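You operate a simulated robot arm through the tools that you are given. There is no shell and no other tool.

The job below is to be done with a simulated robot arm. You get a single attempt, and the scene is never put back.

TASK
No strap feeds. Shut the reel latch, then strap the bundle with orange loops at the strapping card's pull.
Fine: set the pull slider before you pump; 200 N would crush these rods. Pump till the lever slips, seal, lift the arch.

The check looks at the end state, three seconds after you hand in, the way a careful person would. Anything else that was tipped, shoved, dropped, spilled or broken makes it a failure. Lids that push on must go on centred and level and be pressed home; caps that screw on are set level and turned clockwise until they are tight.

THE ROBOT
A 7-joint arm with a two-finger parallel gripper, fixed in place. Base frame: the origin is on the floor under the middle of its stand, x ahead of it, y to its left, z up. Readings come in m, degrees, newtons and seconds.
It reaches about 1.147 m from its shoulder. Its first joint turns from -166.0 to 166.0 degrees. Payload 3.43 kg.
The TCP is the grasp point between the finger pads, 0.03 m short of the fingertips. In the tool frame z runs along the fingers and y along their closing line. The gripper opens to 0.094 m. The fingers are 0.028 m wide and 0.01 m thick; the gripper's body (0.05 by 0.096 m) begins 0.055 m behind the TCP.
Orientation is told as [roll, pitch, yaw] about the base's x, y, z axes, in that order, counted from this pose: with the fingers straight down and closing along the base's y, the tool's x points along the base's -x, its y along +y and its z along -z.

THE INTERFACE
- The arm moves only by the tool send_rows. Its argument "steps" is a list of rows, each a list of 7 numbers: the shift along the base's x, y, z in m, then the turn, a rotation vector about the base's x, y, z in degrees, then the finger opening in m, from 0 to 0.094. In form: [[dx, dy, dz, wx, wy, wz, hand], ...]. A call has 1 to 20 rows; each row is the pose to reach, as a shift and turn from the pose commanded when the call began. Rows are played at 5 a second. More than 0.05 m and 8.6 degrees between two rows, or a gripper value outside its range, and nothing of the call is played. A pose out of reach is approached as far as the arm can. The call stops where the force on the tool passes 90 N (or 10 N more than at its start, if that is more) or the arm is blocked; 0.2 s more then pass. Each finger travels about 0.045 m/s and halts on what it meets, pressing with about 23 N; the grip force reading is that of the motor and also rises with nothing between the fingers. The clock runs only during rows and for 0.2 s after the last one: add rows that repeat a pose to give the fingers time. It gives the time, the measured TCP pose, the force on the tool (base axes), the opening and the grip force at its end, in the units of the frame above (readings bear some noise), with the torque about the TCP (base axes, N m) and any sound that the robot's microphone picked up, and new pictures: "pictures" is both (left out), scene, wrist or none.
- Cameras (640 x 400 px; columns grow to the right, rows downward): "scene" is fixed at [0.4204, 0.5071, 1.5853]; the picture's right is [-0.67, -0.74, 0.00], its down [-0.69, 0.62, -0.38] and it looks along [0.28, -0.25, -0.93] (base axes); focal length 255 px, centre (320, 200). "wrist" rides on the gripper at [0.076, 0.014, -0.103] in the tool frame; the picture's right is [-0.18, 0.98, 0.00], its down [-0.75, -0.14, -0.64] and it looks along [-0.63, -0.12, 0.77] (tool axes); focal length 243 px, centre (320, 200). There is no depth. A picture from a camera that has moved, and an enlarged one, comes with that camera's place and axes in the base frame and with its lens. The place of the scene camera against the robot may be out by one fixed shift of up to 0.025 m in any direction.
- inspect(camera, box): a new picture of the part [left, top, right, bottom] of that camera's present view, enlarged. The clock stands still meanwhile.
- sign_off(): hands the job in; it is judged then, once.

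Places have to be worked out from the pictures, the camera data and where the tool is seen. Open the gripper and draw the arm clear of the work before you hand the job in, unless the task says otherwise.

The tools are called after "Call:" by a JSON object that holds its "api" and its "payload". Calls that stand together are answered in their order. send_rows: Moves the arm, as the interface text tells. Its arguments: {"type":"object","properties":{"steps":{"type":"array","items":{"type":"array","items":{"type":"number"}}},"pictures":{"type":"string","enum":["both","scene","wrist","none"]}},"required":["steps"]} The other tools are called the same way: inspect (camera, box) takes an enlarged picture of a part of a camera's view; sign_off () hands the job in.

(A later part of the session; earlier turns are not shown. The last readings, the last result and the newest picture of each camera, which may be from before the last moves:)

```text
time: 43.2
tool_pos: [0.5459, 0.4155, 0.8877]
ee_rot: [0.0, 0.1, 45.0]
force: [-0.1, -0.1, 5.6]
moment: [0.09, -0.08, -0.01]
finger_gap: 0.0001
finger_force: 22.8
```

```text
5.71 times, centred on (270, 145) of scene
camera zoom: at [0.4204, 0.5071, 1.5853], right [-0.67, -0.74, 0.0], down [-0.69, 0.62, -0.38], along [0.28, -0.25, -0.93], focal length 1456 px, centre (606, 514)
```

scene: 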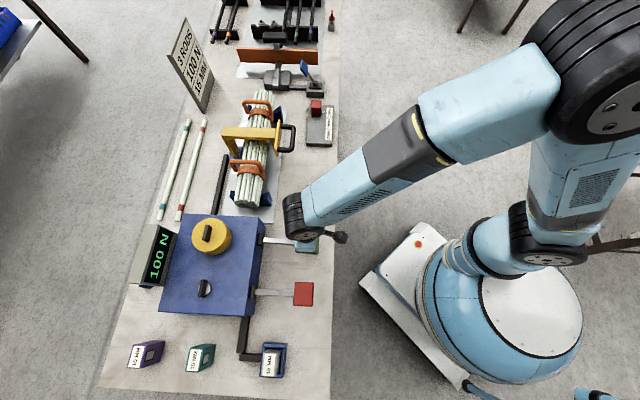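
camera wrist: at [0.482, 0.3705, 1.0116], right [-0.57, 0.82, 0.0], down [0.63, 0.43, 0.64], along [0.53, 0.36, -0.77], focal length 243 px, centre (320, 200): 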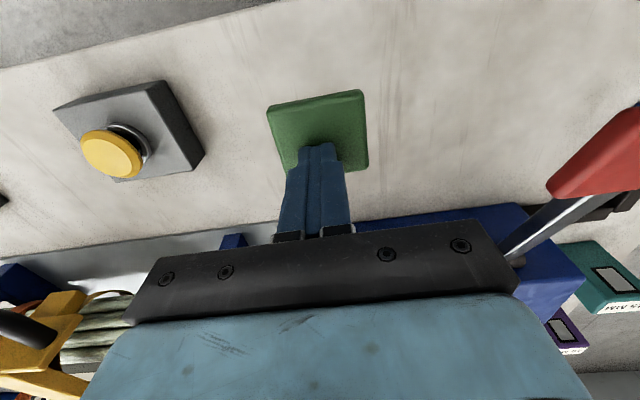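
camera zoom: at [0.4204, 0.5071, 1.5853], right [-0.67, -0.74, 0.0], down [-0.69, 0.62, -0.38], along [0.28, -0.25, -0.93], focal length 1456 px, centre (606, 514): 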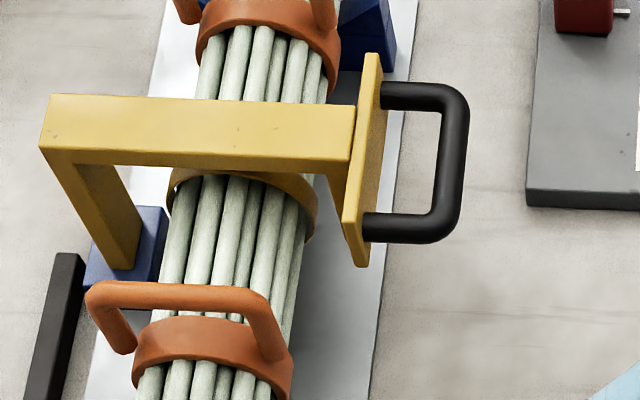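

It stayed at 100 N on a full stroke, so the clutch slips at the set pull. Now the seal: I'll lift off green and move over to the red lever.

Call:
{"api": "send_rows", "payload": {"steps": [[0, 0, 0.025, 0, 0, 0, 0.0], [0, 0, 0.06, 0, 0, 0, 0.0], [0, 0, 0.1, 0, 0, 0, 0.0], [-0.033, 0.033, 0.11, 0, 0, 0, 0.0], [-0.066, 0.066, 0.11, 0, 0, 0, 0.0], [-0.098, 0.098, 0.105, 0, 0, 0, 0.0], [-0.1025, 0.1025, 0.08, 0, 0, 0, 0.0], [-0.1025, 0.1025, 0.05, 0, 0, 0, 0.0], [-0.1025, 0.1025, 0.03, 0, 0, 0, 0.0], [-0.1025, 0.1025, 0.013, 0, 0, 0, 0.0]], "pictures": "scene"}}

Call:
{"api": "inspect", "payload": {"camera": "scene", "box": [120, 210, 320, 335]}}

Call:
{"api": "inspect", "payload": {"camera": "scene", "box": [220, 110, 320, 180]}}

```text
time: 45.4
tool_pos: [0.4433, 0.5176, 0.9019]
ee_rot: [-0.1, -0.1, 45.0]
force: [-1.7, 0.1, 5.8]
moment: [0.01, 0.02, 0.01]
finger_gap: 0.0002
finger_force: 22.8
```

scene: 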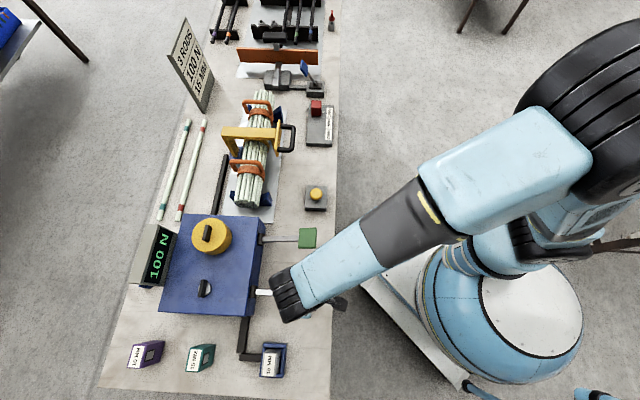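

```text
3.20 times, centred on (220, 272) of scene
camera zoom: at [0.4204, 0.5071, 1.5853], right [-0.67, -0.74, 0.0], down [-0.69, 0.62, -0.38], along [0.28, -0.25, -0.93], focal length 815 px, centre (640, -32)
```

zoom: 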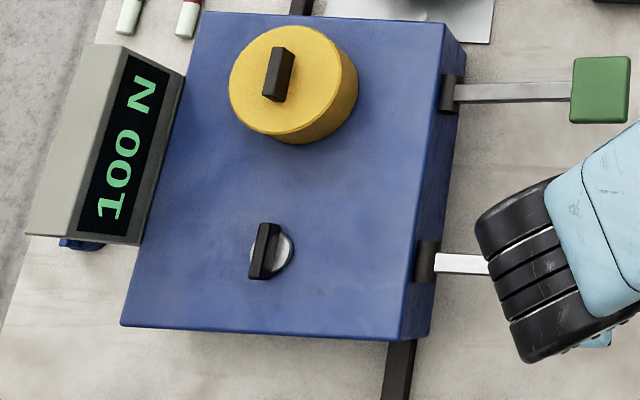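

```text
5.71 times, centred on (270, 145) of scene
camera zoom: at [0.4204, 0.5071, 1.5853], right [-0.67, -0.74, 0.0], down [-0.69, 0.62, -0.38], along [0.28, -0.25, -0.93], focal length 1456 px, centre (606, 514)
```

zoom: 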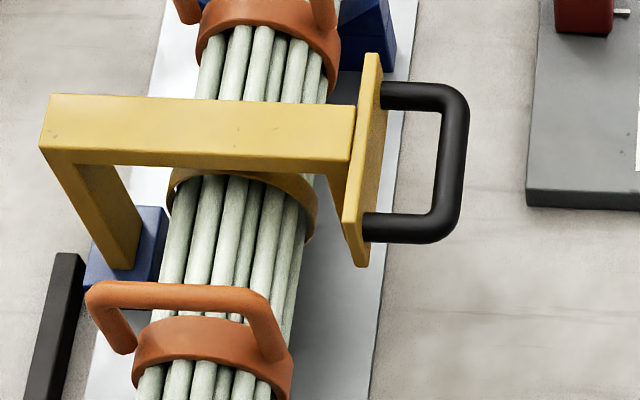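

The red lever is pressed almost to where the green one acted, and the pull still holds at 100 N. I'll press 1.3 cm further through its working point.

Call:
{"api": "send_rows", "payload": {"steps": [[0, 0, -0.005, 0, 0, 0, 0.0], [0, 0, -0.01, 0, 0, 0, 0.0], [0, 0, -0.014, 0, 0, 0, 0.0]], "pictures": "scene"}}

Call:
{"api": "inspect", "payload": {"camera": "scene", "box": [120, 210, 320, 335]}}

Call:
{"api": "inspect", "payload": {"camera": "scene", "box": [220, 110, 320, 180]}}

```text
time: 46.2
tool_pos: [0.4441, 0.5183, 0.8881]
ee_rot: [0.0, 0.0, 45.0]
force: [0.3, -0.1, 6.1]
moment: [0.05, -0.1, -0.01]
finger_gap: 0.0
finger_force: 23.1
```

scene: 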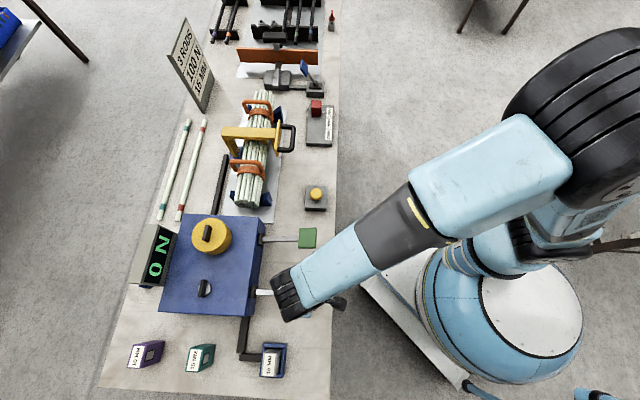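

```text
3.20 times, centred on (220, 272) of scene
camera zoom: at [0.4204, 0.5071, 1.5853], right [-0.67, -0.74, 0.0], down [-0.69, 0.62, -0.38], along [0.28, -0.25, -0.93], focal length 815 px, centre (640, -32)
```

zoom: 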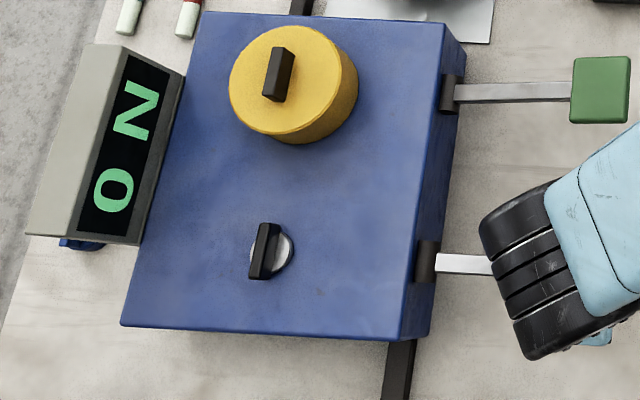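

```text
5.71 times, centred on (270, 145) of scene
camera zoom: at [0.4204, 0.5071, 1.5853], right [-0.67, -0.74, 0.0], down [-0.69, 0.62, -0.38], along [0.28, -0.25, -0.93], focal length 1456 px, centre (606, 514)
```

zoom: 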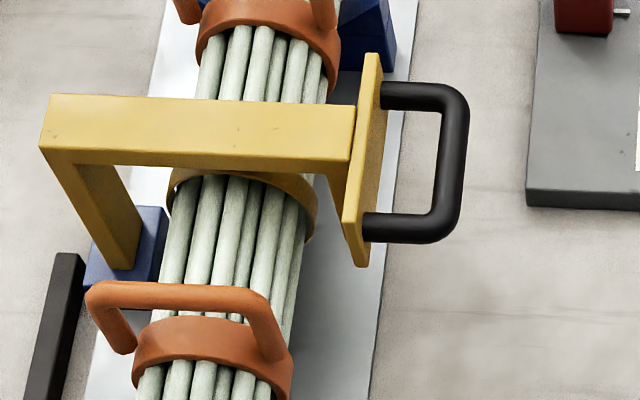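

The display dropped to 0 N while the strap stays tight on the bundle, so red made the seal and let the tensioner go. I'll lift off and go look at the sealed strap and the arch handle.

Call:
{"api": "send_rows", "payload": {"steps": [[0, 0, 0.03, 0, 0, 0, 0.0], [0, 0, 0.075, 0, 0, 0, 0.0], [0, 0, 0.12, 0, 0, 0, 0.0], [0, 0, 0.165, 0, 0, 0, 0.0], [0.035, -0.031, 0.18, 0, 0, 0, 0.0], [0.07, -0.062, 0.2, 0, 0, 0, 0.0], [0.105, -0.094, 0.2, 0, 0, 0, 0.0], [0.14, -0.126, 0.2, 0, 0, 0, 0.0], [0.175, -0.158, 0.2, 0, 0, 0, 0.0], [0.21, -0.19, 0.2, 0, 0, 0, 0.0], [0.245, -0.222, 0.2, 0, 0, 0, 0.0], [0.28, -0.254, 0.2, 0, 0, 0, 0.0], [0.315, -0.286, 0.2, 0, 0, 0, 0.0], [0.345, -0.318, 0.2, 0, 0, 0, 0.0]], "pictures": "both"}}

Call:
{"api": "inspect", "payload": {"camera": "wrist", "box": [160, 50, 480, 250]}}

Call:
{"api": "inspect", "payload": {"camera": "scene", "box": [200, 80, 340, 220]}}

```text
refused: row 6 steps farther than a row can; nothing moved
```

```text
2.00 times, centred on (320, 150) of wrist
camera zoom: at [0.3799, 0.4728, 0.9887], right [-0.56, 0.83, 0.0], down [0.63, 0.43, 0.64], along [0.53, 0.36, -0.77], focal length 485 px, centre (320, 300)
```

zoom: 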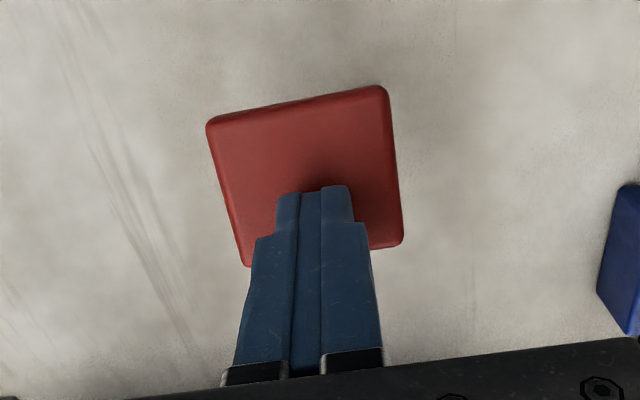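

```text
2.86 times, centred on (270, 150) of scene
camera zoom: at [0.4204, 0.5071, 1.5853], right [-0.67, -0.74, 0.0], down [-0.69, 0.62, -0.38], along [0.28, -0.25, -0.93], focal length 728 px, centre (463, 343)
```

zoom: 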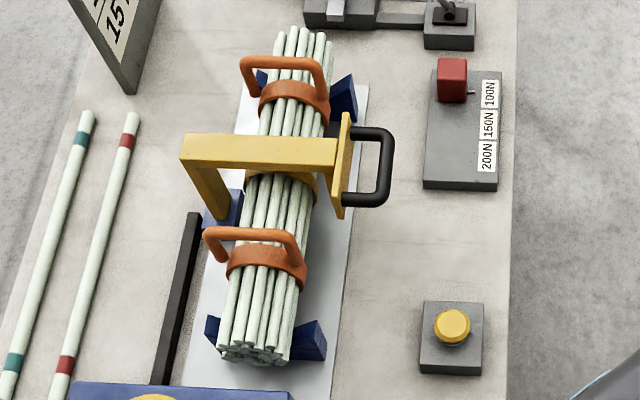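

Row 6 was a hair too long, so nothing moved and the red lever is still held. I'll resend the retreat with smaller steps.

Call:
{"api": "send_rows", "payload": {"steps": [[0, 0, 0.03, 0, 0, 0, 0.0], [0, 0, 0.075, 0, 0, 0, 0.0], [0, 0, 0.12, 0, 0, 0, 0.0], [0, 0, 0.165, 0, 0, 0, 0.0], [0, 0, 0.2, 0, 0, 0, 0.0], [0.035, -0.032, 0.2, 0, 0, 0, 0.0], [0.07, -0.064, 0.2, 0, 0, 0, 0.0], [0.105, -0.096, 0.2, 0, 0, 0, 0.0], [0.14, -0.128, 0.2, 0, 0, 0, 0.0], [0.175, -0.16, 0.2, 0, 0, 0, 0.0], [0.21, -0.192, 0.2, 0, 0, 0, 0.0], [0.245, -0.224, 0.2, 0, 0, 0, 0.0], [0.28, -0.256, 0.2, 0, 0, 0, 0.0], [0.315, -0.288, 0.2, 0, 0, 0, 0.0], [0.345, -0.318, 0.2, 0, 0, 0, 0.0]], "pictures": "both"}}

Call:
{"api": "inspect", "payload": {"camera": "wrist", "box": [160, 50, 480, 250]}}

Call:
{"api": "inspect", "payload": {"camera": "scene", "box": [120, 210, 320, 335]}}

```text
time: 49.4
tool_pos: [0.7886, 0.1987, 1.0879]
ee_rot: [-0.1, 0.0, 45.0]
force: [0.6, -0.4, -0.2]
moment: [-0.05, -0.04, 0.0]
finger_gap: 0.0
finger_force: 23.5
camera wrist: at [0.7238, 0.1546, 1.1893], right [-0.57, 0.82, 0.0], down [0.63, 0.43, 0.64], along [0.53, 0.36, -0.77], focal length 243 px, centre (320, 200)
```

scene: 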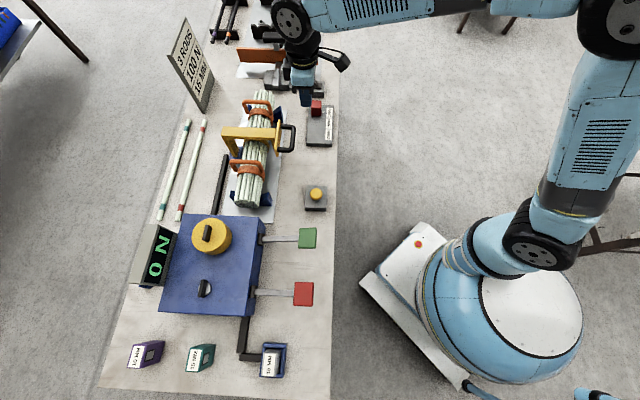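
wrist: 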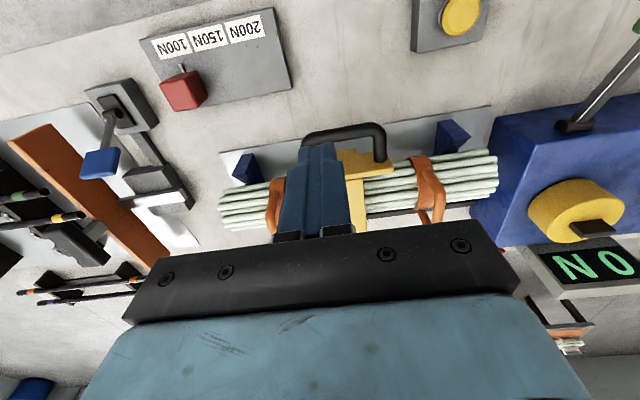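

```text
2.00 times, centred on (320, 150) of wrist
camera zoom: at [0.7238, 0.1546, 1.1893], right [-0.57, 0.82, 0.0], down [0.63, 0.43, 0.64], along [0.53, 0.36, -0.77], focal length 485 px, centre (320, 300)
```

zoom: 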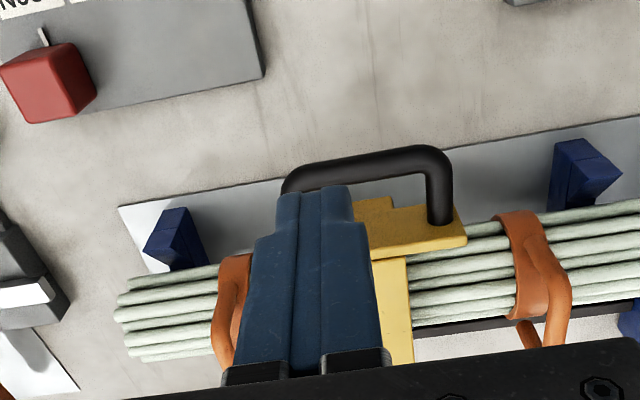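

```text
3.20 times, centred on (220, 272) of scene
camera zoom: at [0.4204, 0.5071, 1.5853], right [-0.67, -0.74, 0.0], down [-0.69, 0.62, -0.38], along [0.28, -0.25, -0.93], focal length 815 px, centre (640, -32)
```

zoom: 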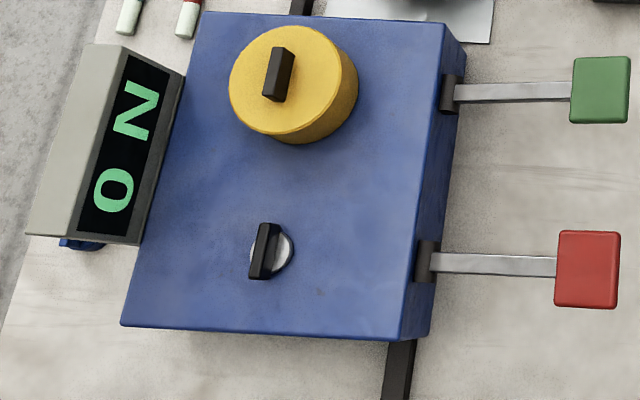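

Both levers are back at rest. The closed fingers hide the arch, so I'll open them wide and shift slightly to see the handle and arch from here.

Call:
{"api": "send_rows", "payload": {"steps": [[0, 0, 0, 0, 0, 0, 0.05], [-0.02, 0.02, 0, 0, 0, 0, 0.094], [-0.02, 0.02, 0, 0, 0, 0, 0.094], [-0.02, 0.02, 0, 0, 0, 0, 0.094]], "pictures": "wrist"}}

Call:
{"api": "inspect", "payload": {"camera": "wrist", "box": [190, 80, 430, 230]}}

```text
time: 50.4
tool_pos: [0.7676, 0.2197, 1.0871]
ee_rot: [0.0, 0.0, 45.0]
force: [0.9, -0.4, 0.5]
moment: [0.0, 0.01, -0.01]
finger_gap: 0.0852
finger_force: 0.0
camera wrist: at [0.7045, 0.175, 1.1888], right [-0.56, 0.83, 0.0], down [0.63, 0.43, 0.64], along [0.53, 0.36, -0.77], focal length 243 px, centre (320, 200)
```

wrist: 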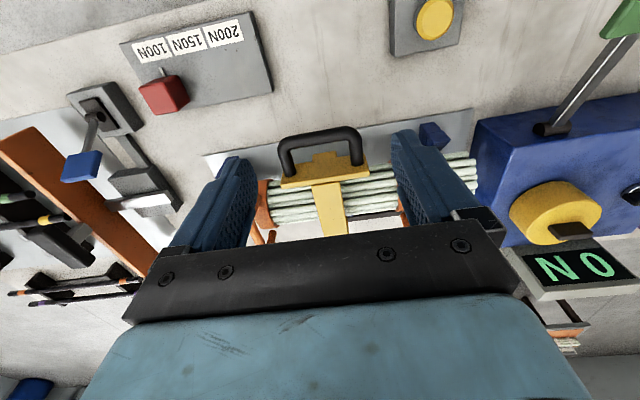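

```text
2.67 times, centred on (310, 155) of wrist
camera zoom: at [0.7045, 0.175, 1.1888], right [-0.56, 0.83, 0.0], down [0.63, 0.43, 0.64], along [0.53, 0.36, -0.77], focal length 647 px, centre (347, 320)
```

zoom: 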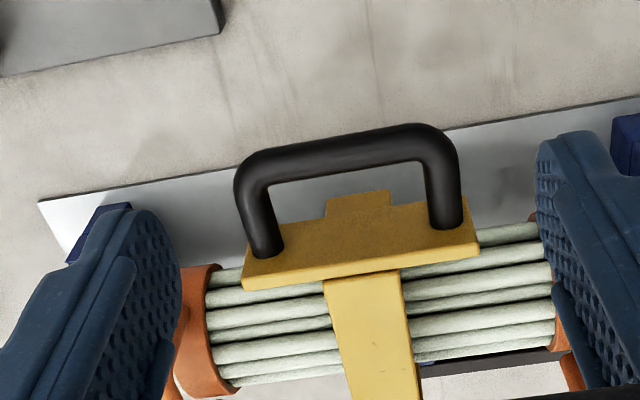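

The handle is a black D on the arch's near plate. Its bar runs along the table at roughly (0.804, 0.245, 0.93) and sticks out about 4 cm toward the robot. I need to know whether the arch hinges at its far leg, so I'll move over the bundle at a safe height for a view of the far base.

Call:
{"api": "send_rows", "payload": {"steps": [[0, 0.02, 0.02, 0, 0, 0, 0.094], [0.012, 0.055, 0.04, 0, 0, 0, 0.094], [0.025, 0.09, 0.04, 0, 0, 0, 0.094], [0.038, 0.115, 0.04, 0, 0, 0, 0.094], [0.05, 0.14, 0.04, 0, 0, 0, 0.094]], "pictures": "wrist"}}

Call:
{"api": "inspect", "payload": {"camera": "wrist", "box": [160, 40, 420, 240]}}

```text
time: 51.6
tool_pos: [0.819, 0.3579, 1.1275]
ee_rot: [0.0, 0.0, 45.0]
force: [-0.7, 0.4, 0.7]
moment: [0.04, 0.0, 0.04]
finger_gap: 0.094
finger_force: 0.1
camera wrist: at [0.755, 0.3142, 1.2283], right [-0.56, 0.83, 0.0], down [0.63, 0.43, 0.64], along [0.53, 0.36, -0.77], focal length 243 px, centre (320, 200)
```

wrist: 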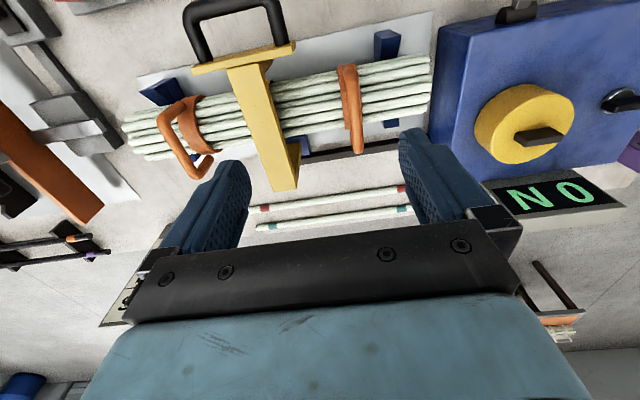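

```text
2.00 times, centred on (290, 140) of wrist
camera zoom: at [0.755, 0.3142, 1.2283], right [-0.56, 0.83, 0.0], down [0.63, 0.43, 0.64], along [0.53, 0.36, -0.77], focal length 485 px, centre (380, 320)
```

zoom: 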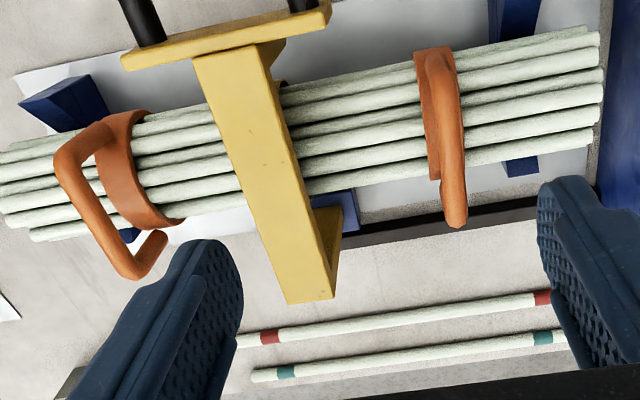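

The arch's far leg stands on a blue base near z≈0.82, likely a hinge, so the handle should swing up and over. I'll back off to free air in front of the table and turn the gripper horizontal, closing vertically, so I can take the D-bar from the front and follow it up.

Call:
{"api": "send_rows", "payload": {"steps": [[-0.0211, -0.0353, 0.0, 0, 0, 0, 0.094], [-0.0423, -0.0706, 0.0, 0, 0, 0, 0.094], [-0.0634, -0.1059, 0.0, 0, 0, 0, 0.094], [-0.0846, -0.1411, 0.0, 0, 0, 0, 0.08], [-0.1057, -0.1764, 0.0, 6.124, 0, -4.33, 0.06], [-0.1269, -0.2117, 0.0, 12.248, 0, -8.66, 0.06], [-0.148, -0.247, 0.0, 18.371, 0, -12.99, 0.06], [-0.148, -0.247, 0.0, 24.495, 0, -17.32, 0.06], [-0.148, -0.247, 0.0, 30.619, 0, -21.65, 0.06], [-0.148, -0.247, 0.0, 36.743, 0, -25.98, 0.06], [-0.148, -0.247, 0.0, 42.866, 0, -30.31, 0.06], [-0.148, -0.247, 0.0, 48.99, 0, -34.64, 0.06]], "pictures": "both"}}

```text
time: 54.2
tool_pos: [0.6715, 0.1125, 1.127]
ee_rot: [45.2, -19.5, -0.1]
force: [-1.2, 0.8, -0.3]
moment: [-0.02, -0.01, 0.02]
finger_gap: 0.06
finger_force: 0.1
camera wrist: at [0.5712, 0.0489, 1.1787], right [-0.06, 0.69, 0.72], down [0.59, -0.56, 0.58], along [0.8, 0.46, -0.38], focal length 243 px, centre (320, 200)
```

scene: 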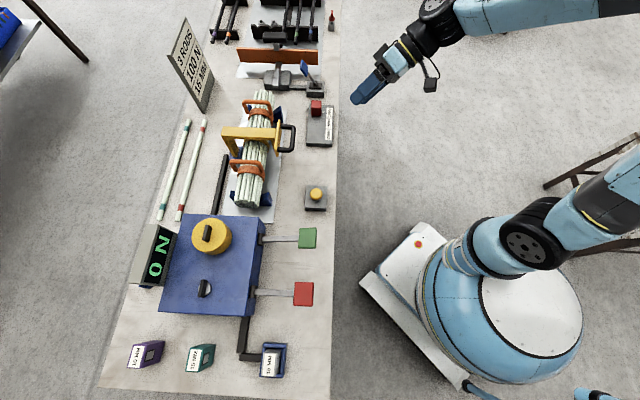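
wrist: 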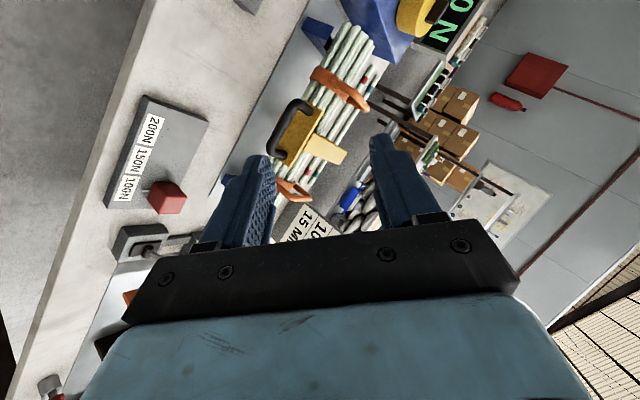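

The turn is half done and goes cleanly. I'll do the remaining 60° about the same axis.

Call:
{"api": "send_rows", "payload": {"steps": [[0, 0, 0, 6.124, 0, -4.33, 0.06], [0, 0, 0, 12.248, 0, -8.66, 0.06], [0, 0, 0, 18.371, 0, -12.99, 0.06], [0, 0, 0, 24.495, 0, -17.32, 0.06], [0, 0, 0, 30.619, 0, -21.65, 0.06], [0, 0, 0, 36.743, 0, -25.98, 0.06], [0, 0, 0, 42.866, 0, -30.31, 0.06], [0, 0, 0, 48.99, 0, -34.64, 0.06]], "pictures": "both"}}

Call:
{"api": "inspect", "payload": {"camera": "wrist", "box": [160, 40, 480, 240]}}

```text
time: 56.0
tool_pos: [0.6709, 0.1115, 1.1278]
ee_rot: [90.2, 0.1, -44.9]
force: [0.0, -0.8, 0.0]
moment: [-0.04, -0.01, -0.02]
finger_gap: 0.06
finger_force: 0.0
camera wrist: at [0.5444, 0.0928, 1.1403], right [0.13, -0.13, 0.98], down [0.08, -0.99, -0.14], along [0.99, 0.1, -0.12], focal length 243 px, centre (320, 200)
```

scene: 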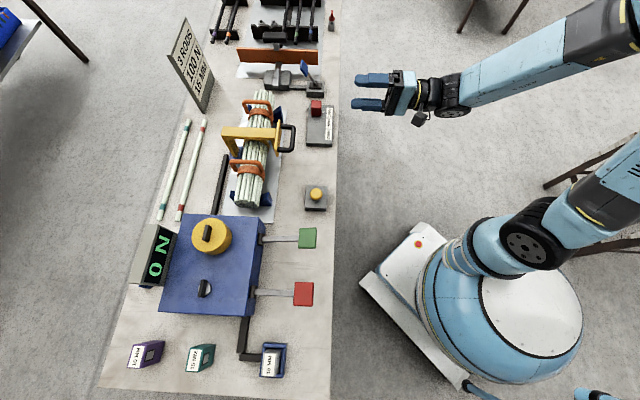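
wrist: 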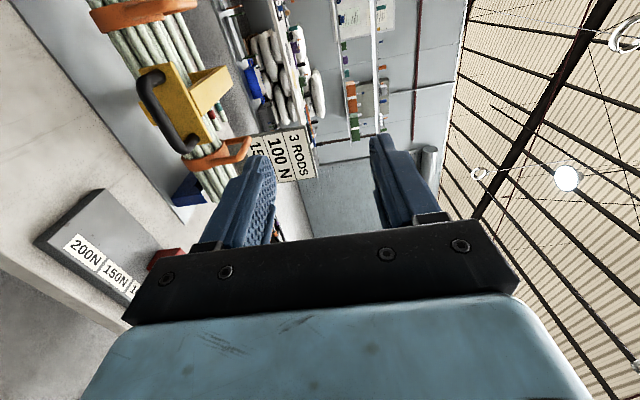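

```text
2.00 times, centred on (320, 140) of wrist
camera zoom: at [0.5444, 0.0928, 1.1403], right [0.13, -0.13, 0.98], down [0.08, -0.99, -0.14], along [0.99, 0.1, -0.12], focal length 485 px, centre (320, 320)
```

zoom: 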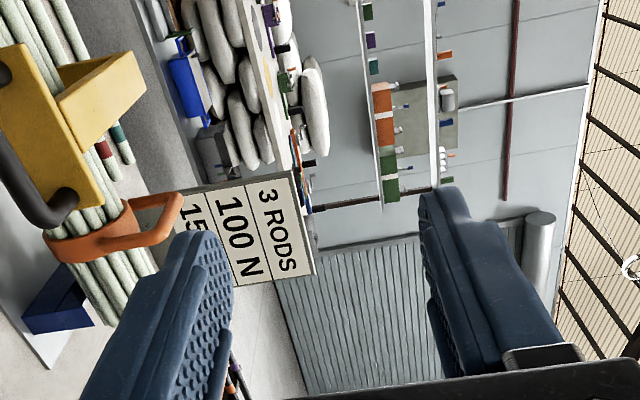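

The gripper is now horizontal, pointing at the bundle and closing vertically. I'll enlarge the handle in this view to fix its place before lowering.

Call:
{"api": "inspect", "payload": {"camera": "wrist", "box": [80, 20, 280, 220]}}

```text
2.00 times, centred on (180, 120) of wrist
camera zoom: at [0.5444, 0.0928, 1.1403], right [0.13, -0.13, 0.98], down [0.08, -0.99, -0.14], along [0.99, 0.1, -0.12], focal length 485 px, centre (600, 360)
```

zoom: 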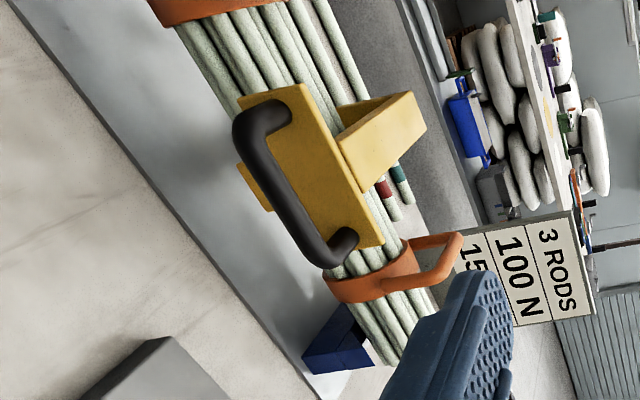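

The bar centre comes out near (0.8075, 0.249, 0.924). I'll lower to that height well in front of it, with the fingers open 6 cm, and check alignment.

Call:
{"api": "send_rows", "payload": {"steps": [[0, 0, -0.045, 0, 0, 0, 0.06], [0, 0, -0.09, 0, 0, 0, 0.06], [0, 0, -0.135, 0, 0, 0, 0.06], [0, 0, -0.18, 0, 0, 0, 0.06], [0.02, 0.02, -0.204, 0, 0, 0, 0.06], [0.04, 0.04, -0.204, 0, 0, 0, 0.06], [0.06, 0.06, -0.204, 0, 0, 0, 0.06]], "pictures": "both"}}

Call:
{"api": "inspect", "payload": {"camera": "wrist", "box": [160, 40, 480, 240]}}

```text
time: 57.6
tool_pos: [0.7299, 0.1731, 0.9216]
ee_rot: [90.0, 0.0, -45.0]
force: [-0.5, 0.3, 0.1]
moment: [-0.01, 0.02, -0.03]
finger_gap: 0.0602
finger_force: 0.2
camera wrist: at [0.6037, 0.1529, 0.9354], right [0.13, -0.13, 0.98], down [0.08, -0.99, -0.14], along [0.99, 0.1, -0.12], focal length 243 px, centre (320, 200)
```

scene: 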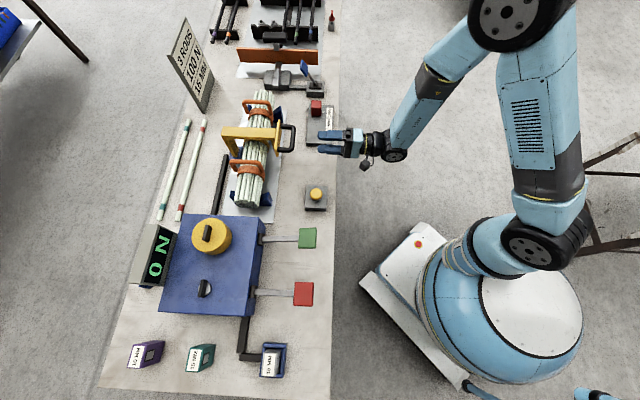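
wrist: 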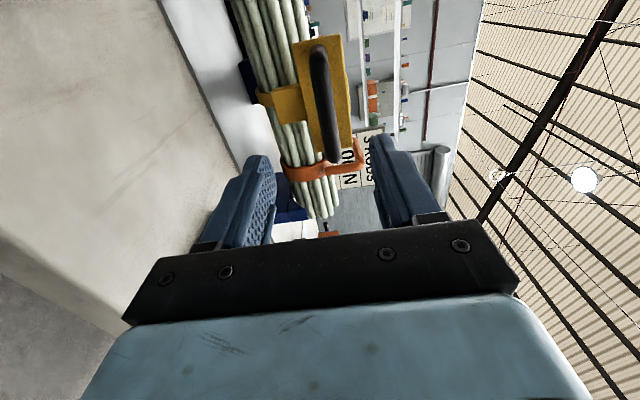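

```text
2.00 times, centred on (320, 140) of wrist
camera zoom: at [0.6037, 0.1529, 0.9354], right [0.13, -0.13, 0.98], down [0.08, -0.99, -0.14], along [0.99, 0.1, -0.12], focal length 485 px, centre (320, 320)
```

zoom: 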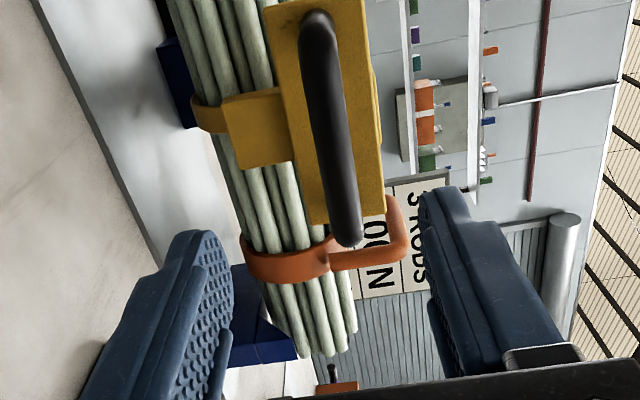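

From the front the bar lies between the finger planes, at z≈0.927. I'll raise 5 mm and advance most of the way, then look again.

Call:
{"api": "send_rows", "payload": {"steps": [[0.015, 0.015, 0.005, 0, 0, 0, 0.06], [0.03, 0.03, 0.005, 0, 0, 0, 0.06], [0.045, 0.045, 0.005, 0, 0, 0, 0.06], [0.055, 0.055, 0.005, 0, 0, 0, 0.06]], "pictures": "both"}}

Call:
{"api": "inspect", "payload": {"camera": "wrist", "box": [160, 40, 480, 240]}}

Call:
{"api": "inspect", "payload": {"camera": "scene", "box": [220, 100, 380, 200]}}

```text
time: 58.6
tool_pos: [0.7848, 0.2277, 0.9277]
ee_rot: [90.0, 0.0, -45.0]
force: [-0.3, -0.9, -0.6]
moment: [-0.04, 0.02, 0.02]
finger_gap: 0.0599
finger_force: 0.1
camera wrist: at [0.6599, 0.2084, 0.9411], right [0.13, -0.13, 0.98], down [0.08, -0.99, -0.14], along [0.99, 0.1, -0.12], focal length 243 px, centre (320, 200)
```

scene: 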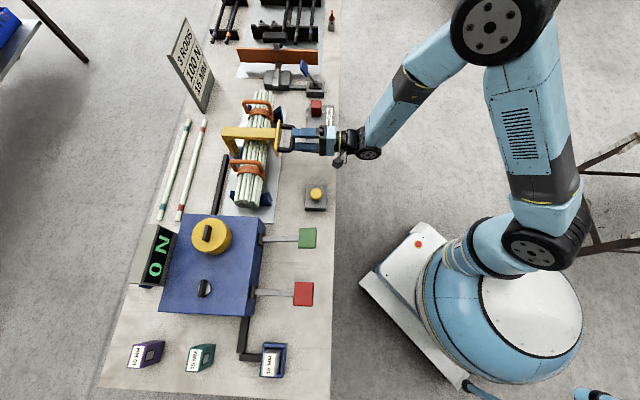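
wrist: 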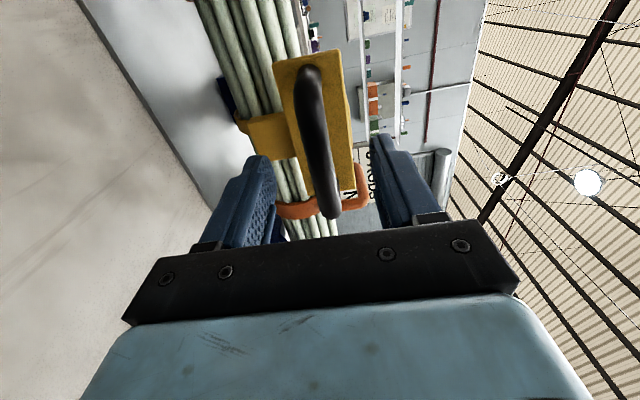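

```text
2.00 times, centred on (320, 140) of wrist
camera zoom: at [0.6599, 0.2084, 0.9411], right [0.13, -0.13, 0.98], down [0.08, -0.99, -0.14], along [0.99, 0.1, -0.12], focal length 485 px, centre (320, 320)
```

zoom: 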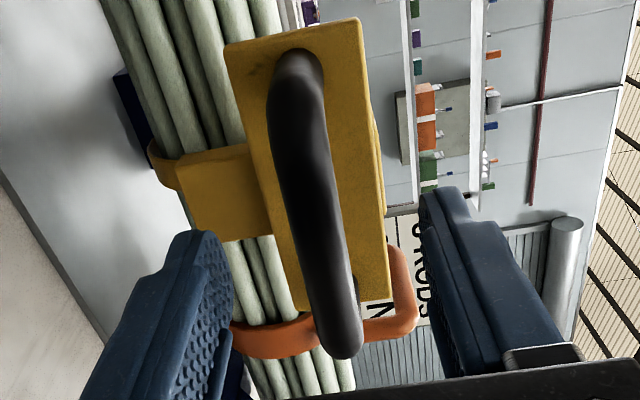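

```text
4.00 times, centred on (300, 150) of scene
camera zoom: at [0.4204, 0.5071, 1.5853], right [-0.67, -0.74, 0.0], down [-0.69, 0.62, -0.38], along [0.28, -0.25, -0.93], focal length 1019 px, centre (400, 400)
```

zoom: 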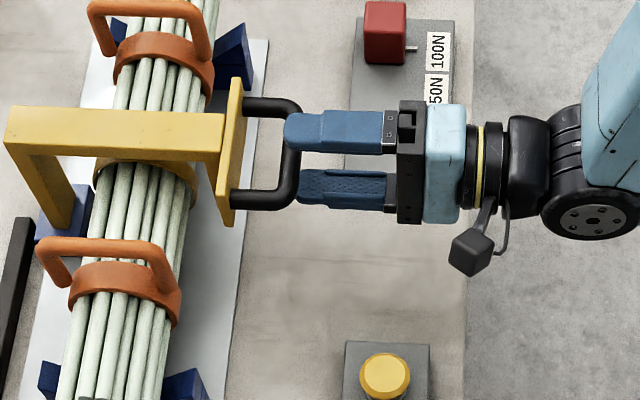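

The fingertips just reach the bar, one finger above and one below, with bar and TCP both at z≈0.928. I'll advance 2 cm more, leaving about 1.5 cm to the plate, and close.

Call:
{"api": "send_rows", "payload": {"steps": [[0.0075, 0.0075, 0, 0, 0, 0, 0.06], [0.0145, 0.0145, 0, 0, 0, 0, 0.06], [0.0145, 0.0145, 0, 0, 0, 0, 0.03], [0.0145, 0.0145, 0, 0, 0, 0, 0.0], [0.0145, 0.0145, 0, 0, 0, 0, 0.0], [0.0145, 0.0145, 0, 0, 0, 0, 0.0], [0.0145, 0.0145, 0, 0, 0, 0, 0.0]], "pictures": "both"}}

Call:
{"api": "inspect", "payload": {"camera": "wrist", "box": [160, 40, 480, 240]}}

Call:
{"api": "inspect", "payload": {"camera": "scene", "box": [220, 100, 380, 200]}}

```text
time: 60.2
tool_pos: [0.8003, 0.2406, 0.9277]
ee_rot: [90.0, 0.1, -45.1]
force: [1.6, 0.5, 3.5]
moment: [-0.03, -0.08, -0.06]
finger_gap: 0.0157
finger_force: 44.7
camera wrist: at [0.674, 0.2225, 0.9411], right [0.13, -0.13, 0.98], down [0.08, -0.99, -0.14], along [0.99, 0.1, -0.12], focal length 243 px, centre (320, 200)
```

scene: 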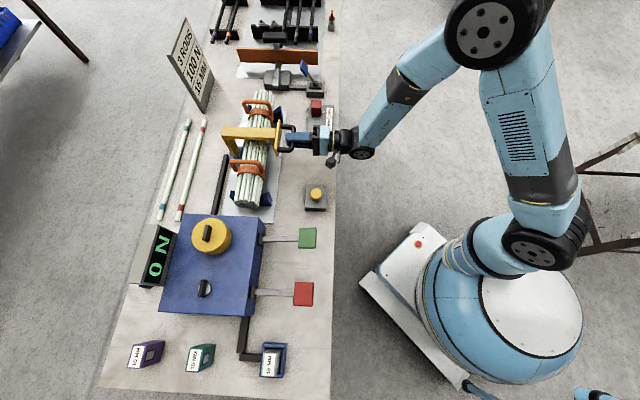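
wrist: 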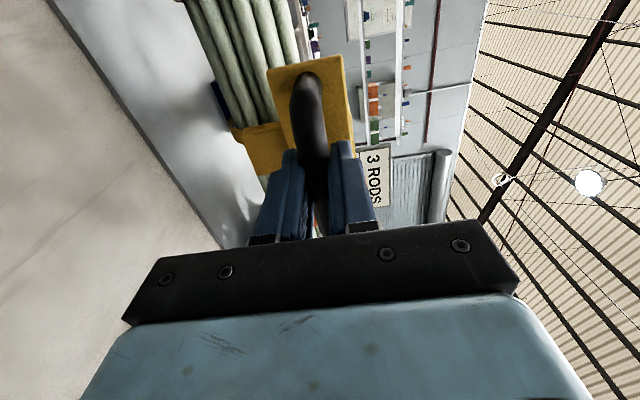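

```text
2.00 times, centred on (320, 140) of wrist
camera zoom: at [0.674, 0.2225, 0.9411], right [0.13, -0.13, 0.98], down [0.08, -0.99, -0.14], along [0.99, 0.1, -0.12], focal length 485 px, centre (320, 320)
```

zoom: 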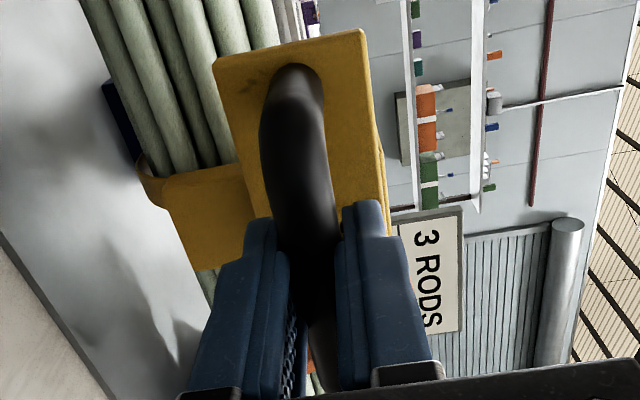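

```text
4.00 times, centred on (300, 150) of scene
camera zoom: at [0.4204, 0.5071, 1.5853], right [-0.67, -0.74, 0.0], down [-0.69, 0.62, -0.38], along [0.28, -0.25, -0.93], focal length 1019 px, centre (400, 400)
```

zoom: 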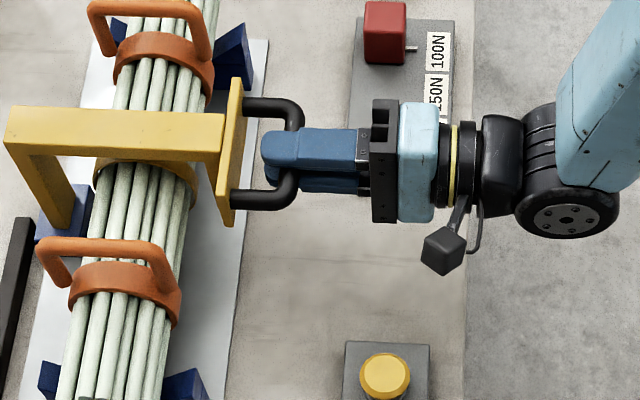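

The bar is held (gap 0.016) with a finger through the D. I'll make a small test lift along the arc expected for a far-leg hinge and read the forces.

Call:
{"api": "send_rows", "payload": {"steps": [[0.0027, 0.0027, 0.0074, -1.41, 1.41, 0, 0.0], [0.0057, 0.0057, 0.0149, -2.83, 2.83, 0, 0.0]], "pictures": "both"}}

Call:
{"api": "inspect", "payload": {"camera": "scene", "box": [200, 100, 360, 200]}}

```text
time: 60.8
tool_pos: [0.8051, 0.2478, 0.9431]
ee_rot: [86.0, -0.2, -45.0]
force: [-7.0, -5.4, 3.5]
moment: [0.03, 0.02, -0.37]
finger_gap: 0.0154
finger_force: 45.0
camera wrist: at [0.6804, 0.2289, 0.9634], right [0.18, -0.08, 0.98], down [0.07, -0.99, -0.1], along [0.98, 0.09, -0.17], focal length 243 px, centre (320, 200)
```

scene: 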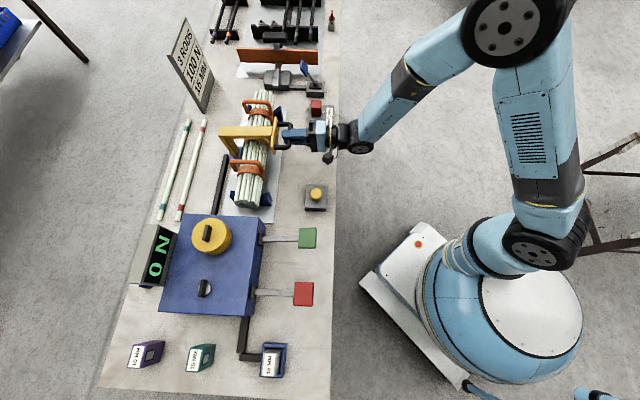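
wrist: 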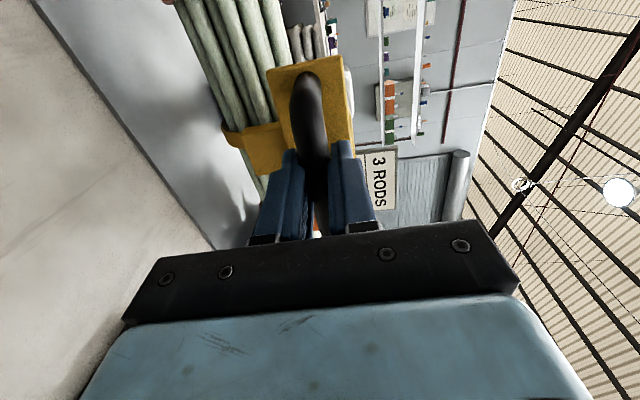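

```text
4.00 times, centred on (280, 150) of scene
camera zoom: at [0.4204, 0.5071, 1.5853], right [-0.67, -0.74, 0.0], down [-0.69, 0.62, -0.38], along [0.28, -0.25, -0.93], focal length 1019 px, centre (480, 400)
```

zoom: 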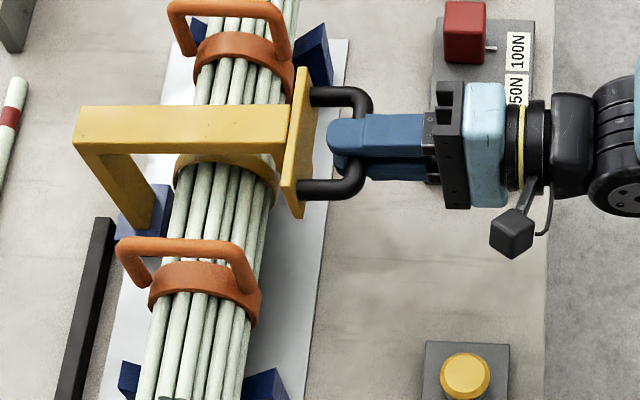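

The arch followed easily (about 9 N), pivoting at its far base. I'll continue along the arc to about 28°, tilting the gripper with the handle.

Call:
{"api": "send_rows", "payload": {"steps": [[0.0092, 0.0092, 0.0214, -4.243, 4.243, 0, 0.0], [0.0199, 0.0199, 0.0413, -8.485, 8.485, 0, 0.0], [0.032, 0.032, 0.0595, -12.73, 12.73, 0, 0.0], [0.0454, 0.0454, 0.0759, -16.97, 16.97, 0, 0.0]], "pictures": "both"}}

Call:
{"api": "inspect", "payload": {"camera": "scene", "box": [200, 100, 360, 200]}}

```text
time: 61.8
tool_pos: [0.8527, 0.2943, 1.0168]
ee_rot: [61.7, 0.1, -45.0]
force: [11.0, 2.6, -17.5]
moment: [-0.14, 0.06, 0.54]
finger_gap: 0.0156
finger_force: 44.4
camera wrist: at [0.7399, 0.2879, 1.0772], right [0.46, 0.2, 0.87], down [0.09, -0.98, 0.18], along [0.88, -0.01, -0.47], focal length 243 px, centre (320, 200)
```

scene: 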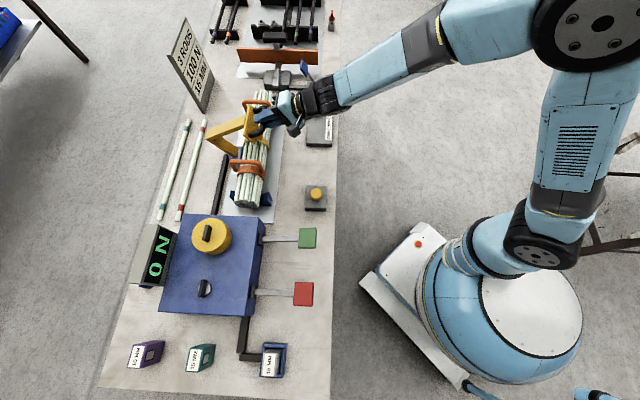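
wrist: 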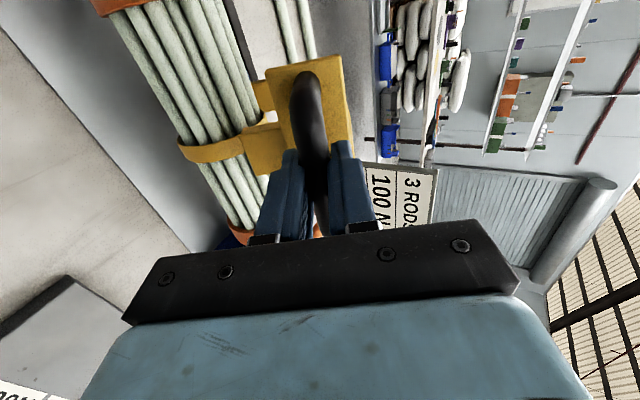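

```text
4.00 times, centred on (280, 150) of scene
camera zoom: at [0.4204, 0.5071, 1.5853], right [-0.67, -0.74, 0.0], down [-0.69, 0.62, -0.38], along [0.28, -0.25, -0.93], focal length 1019 px, centre (480, 400)
```

zoom: 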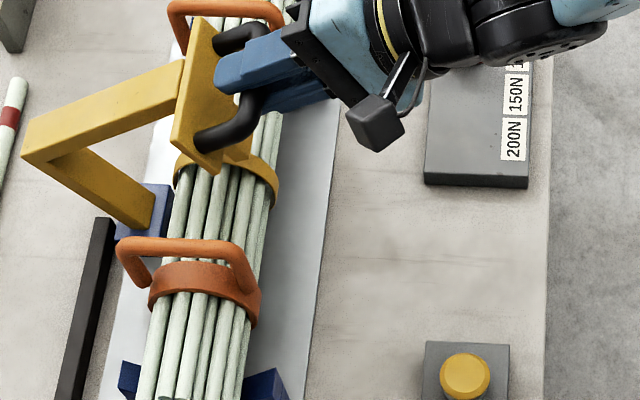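

The arch tilts up cleanly while the strap stays tight on the bundle, with modest forces (about 20 N, mostly its weight). I'll continue the arc to about 52°.

Call:
{"api": "send_rows", "payload": {"steps": [[0.0175, 0.0175, 0.01, -4.243, 4.243, 0, 0.0], [0.0334, 0.0334, 0.021, -8.485, 8.485, 0, 0.0], [0.05, 0.05, 0.0295, -12.73, 12.73, 0, 0.0], [0.0672, 0.0672, 0.0356, -16.97, 16.97, 0, 0.0]], "pictures": "both"}}

Call:
{"api": "inspect", "payload": {"camera": "scene", "box": [200, 80, 360, 180]}}

```text
time: 62.8
tool_pos: [0.9196, 0.3602, 1.0567]
ee_rot: [38.1, -0.1, -45.0]
force: [3.5, -2.7, 14.7]
moment: [-0.21, -0.61, -0.23]
finger_gap: 0.0155
finger_force: 45.0
camera wrist: at [0.8286, 0.3766, 1.1448], right [0.68, 0.42, 0.61], down [0.17, -0.89, 0.42], along [0.72, -0.18, -0.68], focal length 243 px, centre (320, 200)
```

scene: 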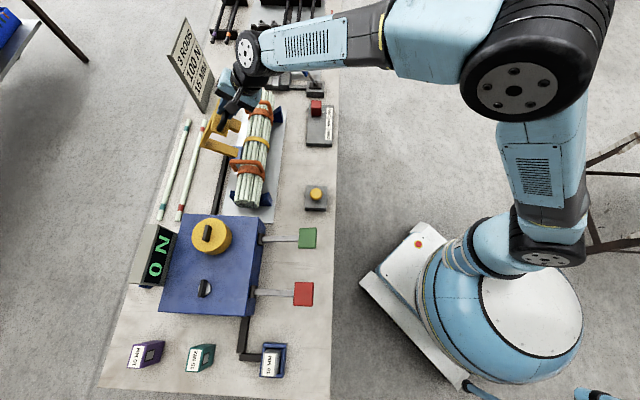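
wrist: 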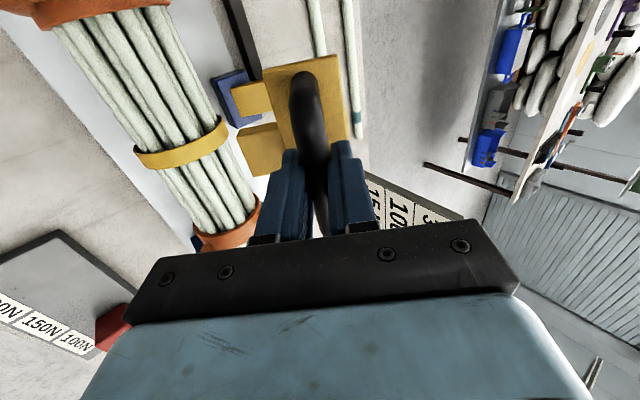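

```text
4.00 times, centred on (280, 130) of scene
camera zoom: at [0.4204, 0.5071, 1.5853], right [-0.67, -0.74, 0.0], down [-0.69, 0.62, -0.38], along [0.28, -0.25, -0.93], focal length 1019 px, centre (480, 480)
```

zoom: 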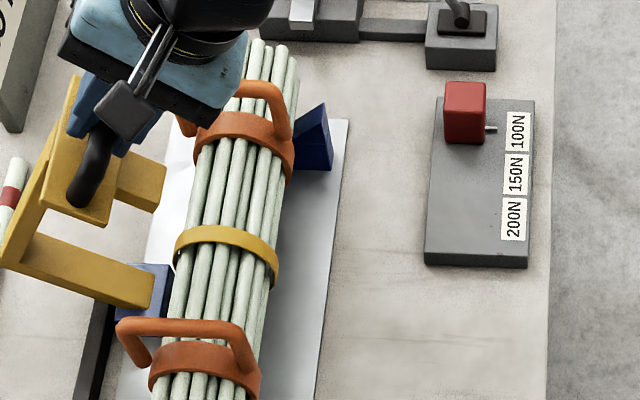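

The strap is now plainly a tight band on the bundle, and the arch is about 52° open, still moving. I'll keep following the arc to about 70°, watching for its stop.

Call:
{"api": "send_rows", "payload": {"steps": [[0.0072, 0.0072, 0.0055, -2.12, 2.12, 0, 0.0], [0.0143, 0.0143, 0.0085, -4.243, 4.243, 0, 0.0], [0.0231, 0.0231, 0.0097, -6.364, 6.364, 0, 0.0], [0.0319, 0.0319, 0.0105, -8.485, 8.485, 0, 0.0], [0.0407, 0.0407, 0.0104, -10.607, 10.607, 0, 0.0], [0.0495, 0.0495, 0.01, -12.73, 12.73, 0, 0.0]], "pictures": "both"}}

Call:
{"api": "inspect", "payload": {"camera": "scene", "box": [180, 80, 340, 180]}}

```text
time: 64.2
tool_pos: [0.9685, 0.4097, 1.0609]
ee_rot: [19.7, 0.2, -45.1]
force: [-2.7, -3.6, -37.9]
moment: [-0.15, 0.01, 0.38]
finger_gap: 0.015
finger_force: 44.8
camera wrist: at [0.9001, 0.4475, 1.1608], right [0.79, 0.52, 0.33], down [0.29, -0.78, 0.56], along [0.55, -0.34, -0.76], focal length 243 px, centre (320, 200)
```

scene: 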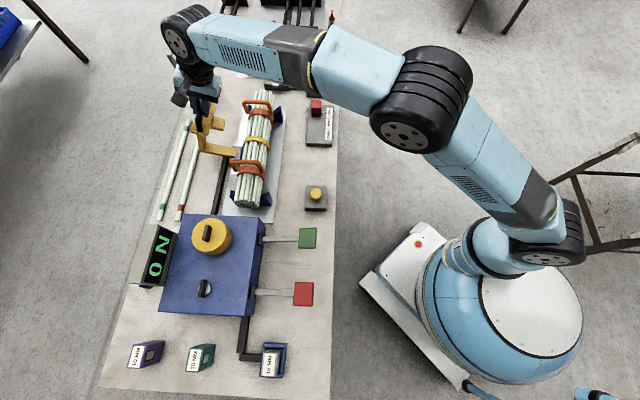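
wrist: 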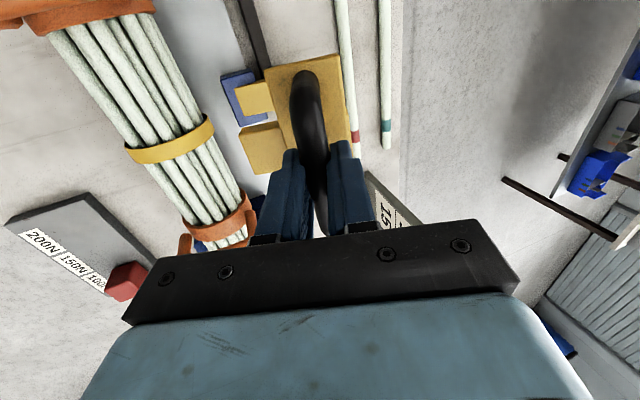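

```text
4.00 times, centred on (260, 130) of scene
camera zoom: at [0.4204, 0.5071, 1.5853], right [-0.67, -0.74, 0.0], down [-0.69, 0.62, -0.38], along [0.28, -0.25, -0.93], focal length 1019 px, centre (560, 480)
```

zoom: 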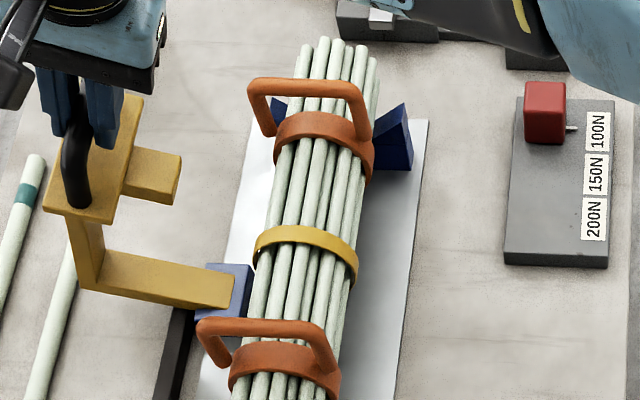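

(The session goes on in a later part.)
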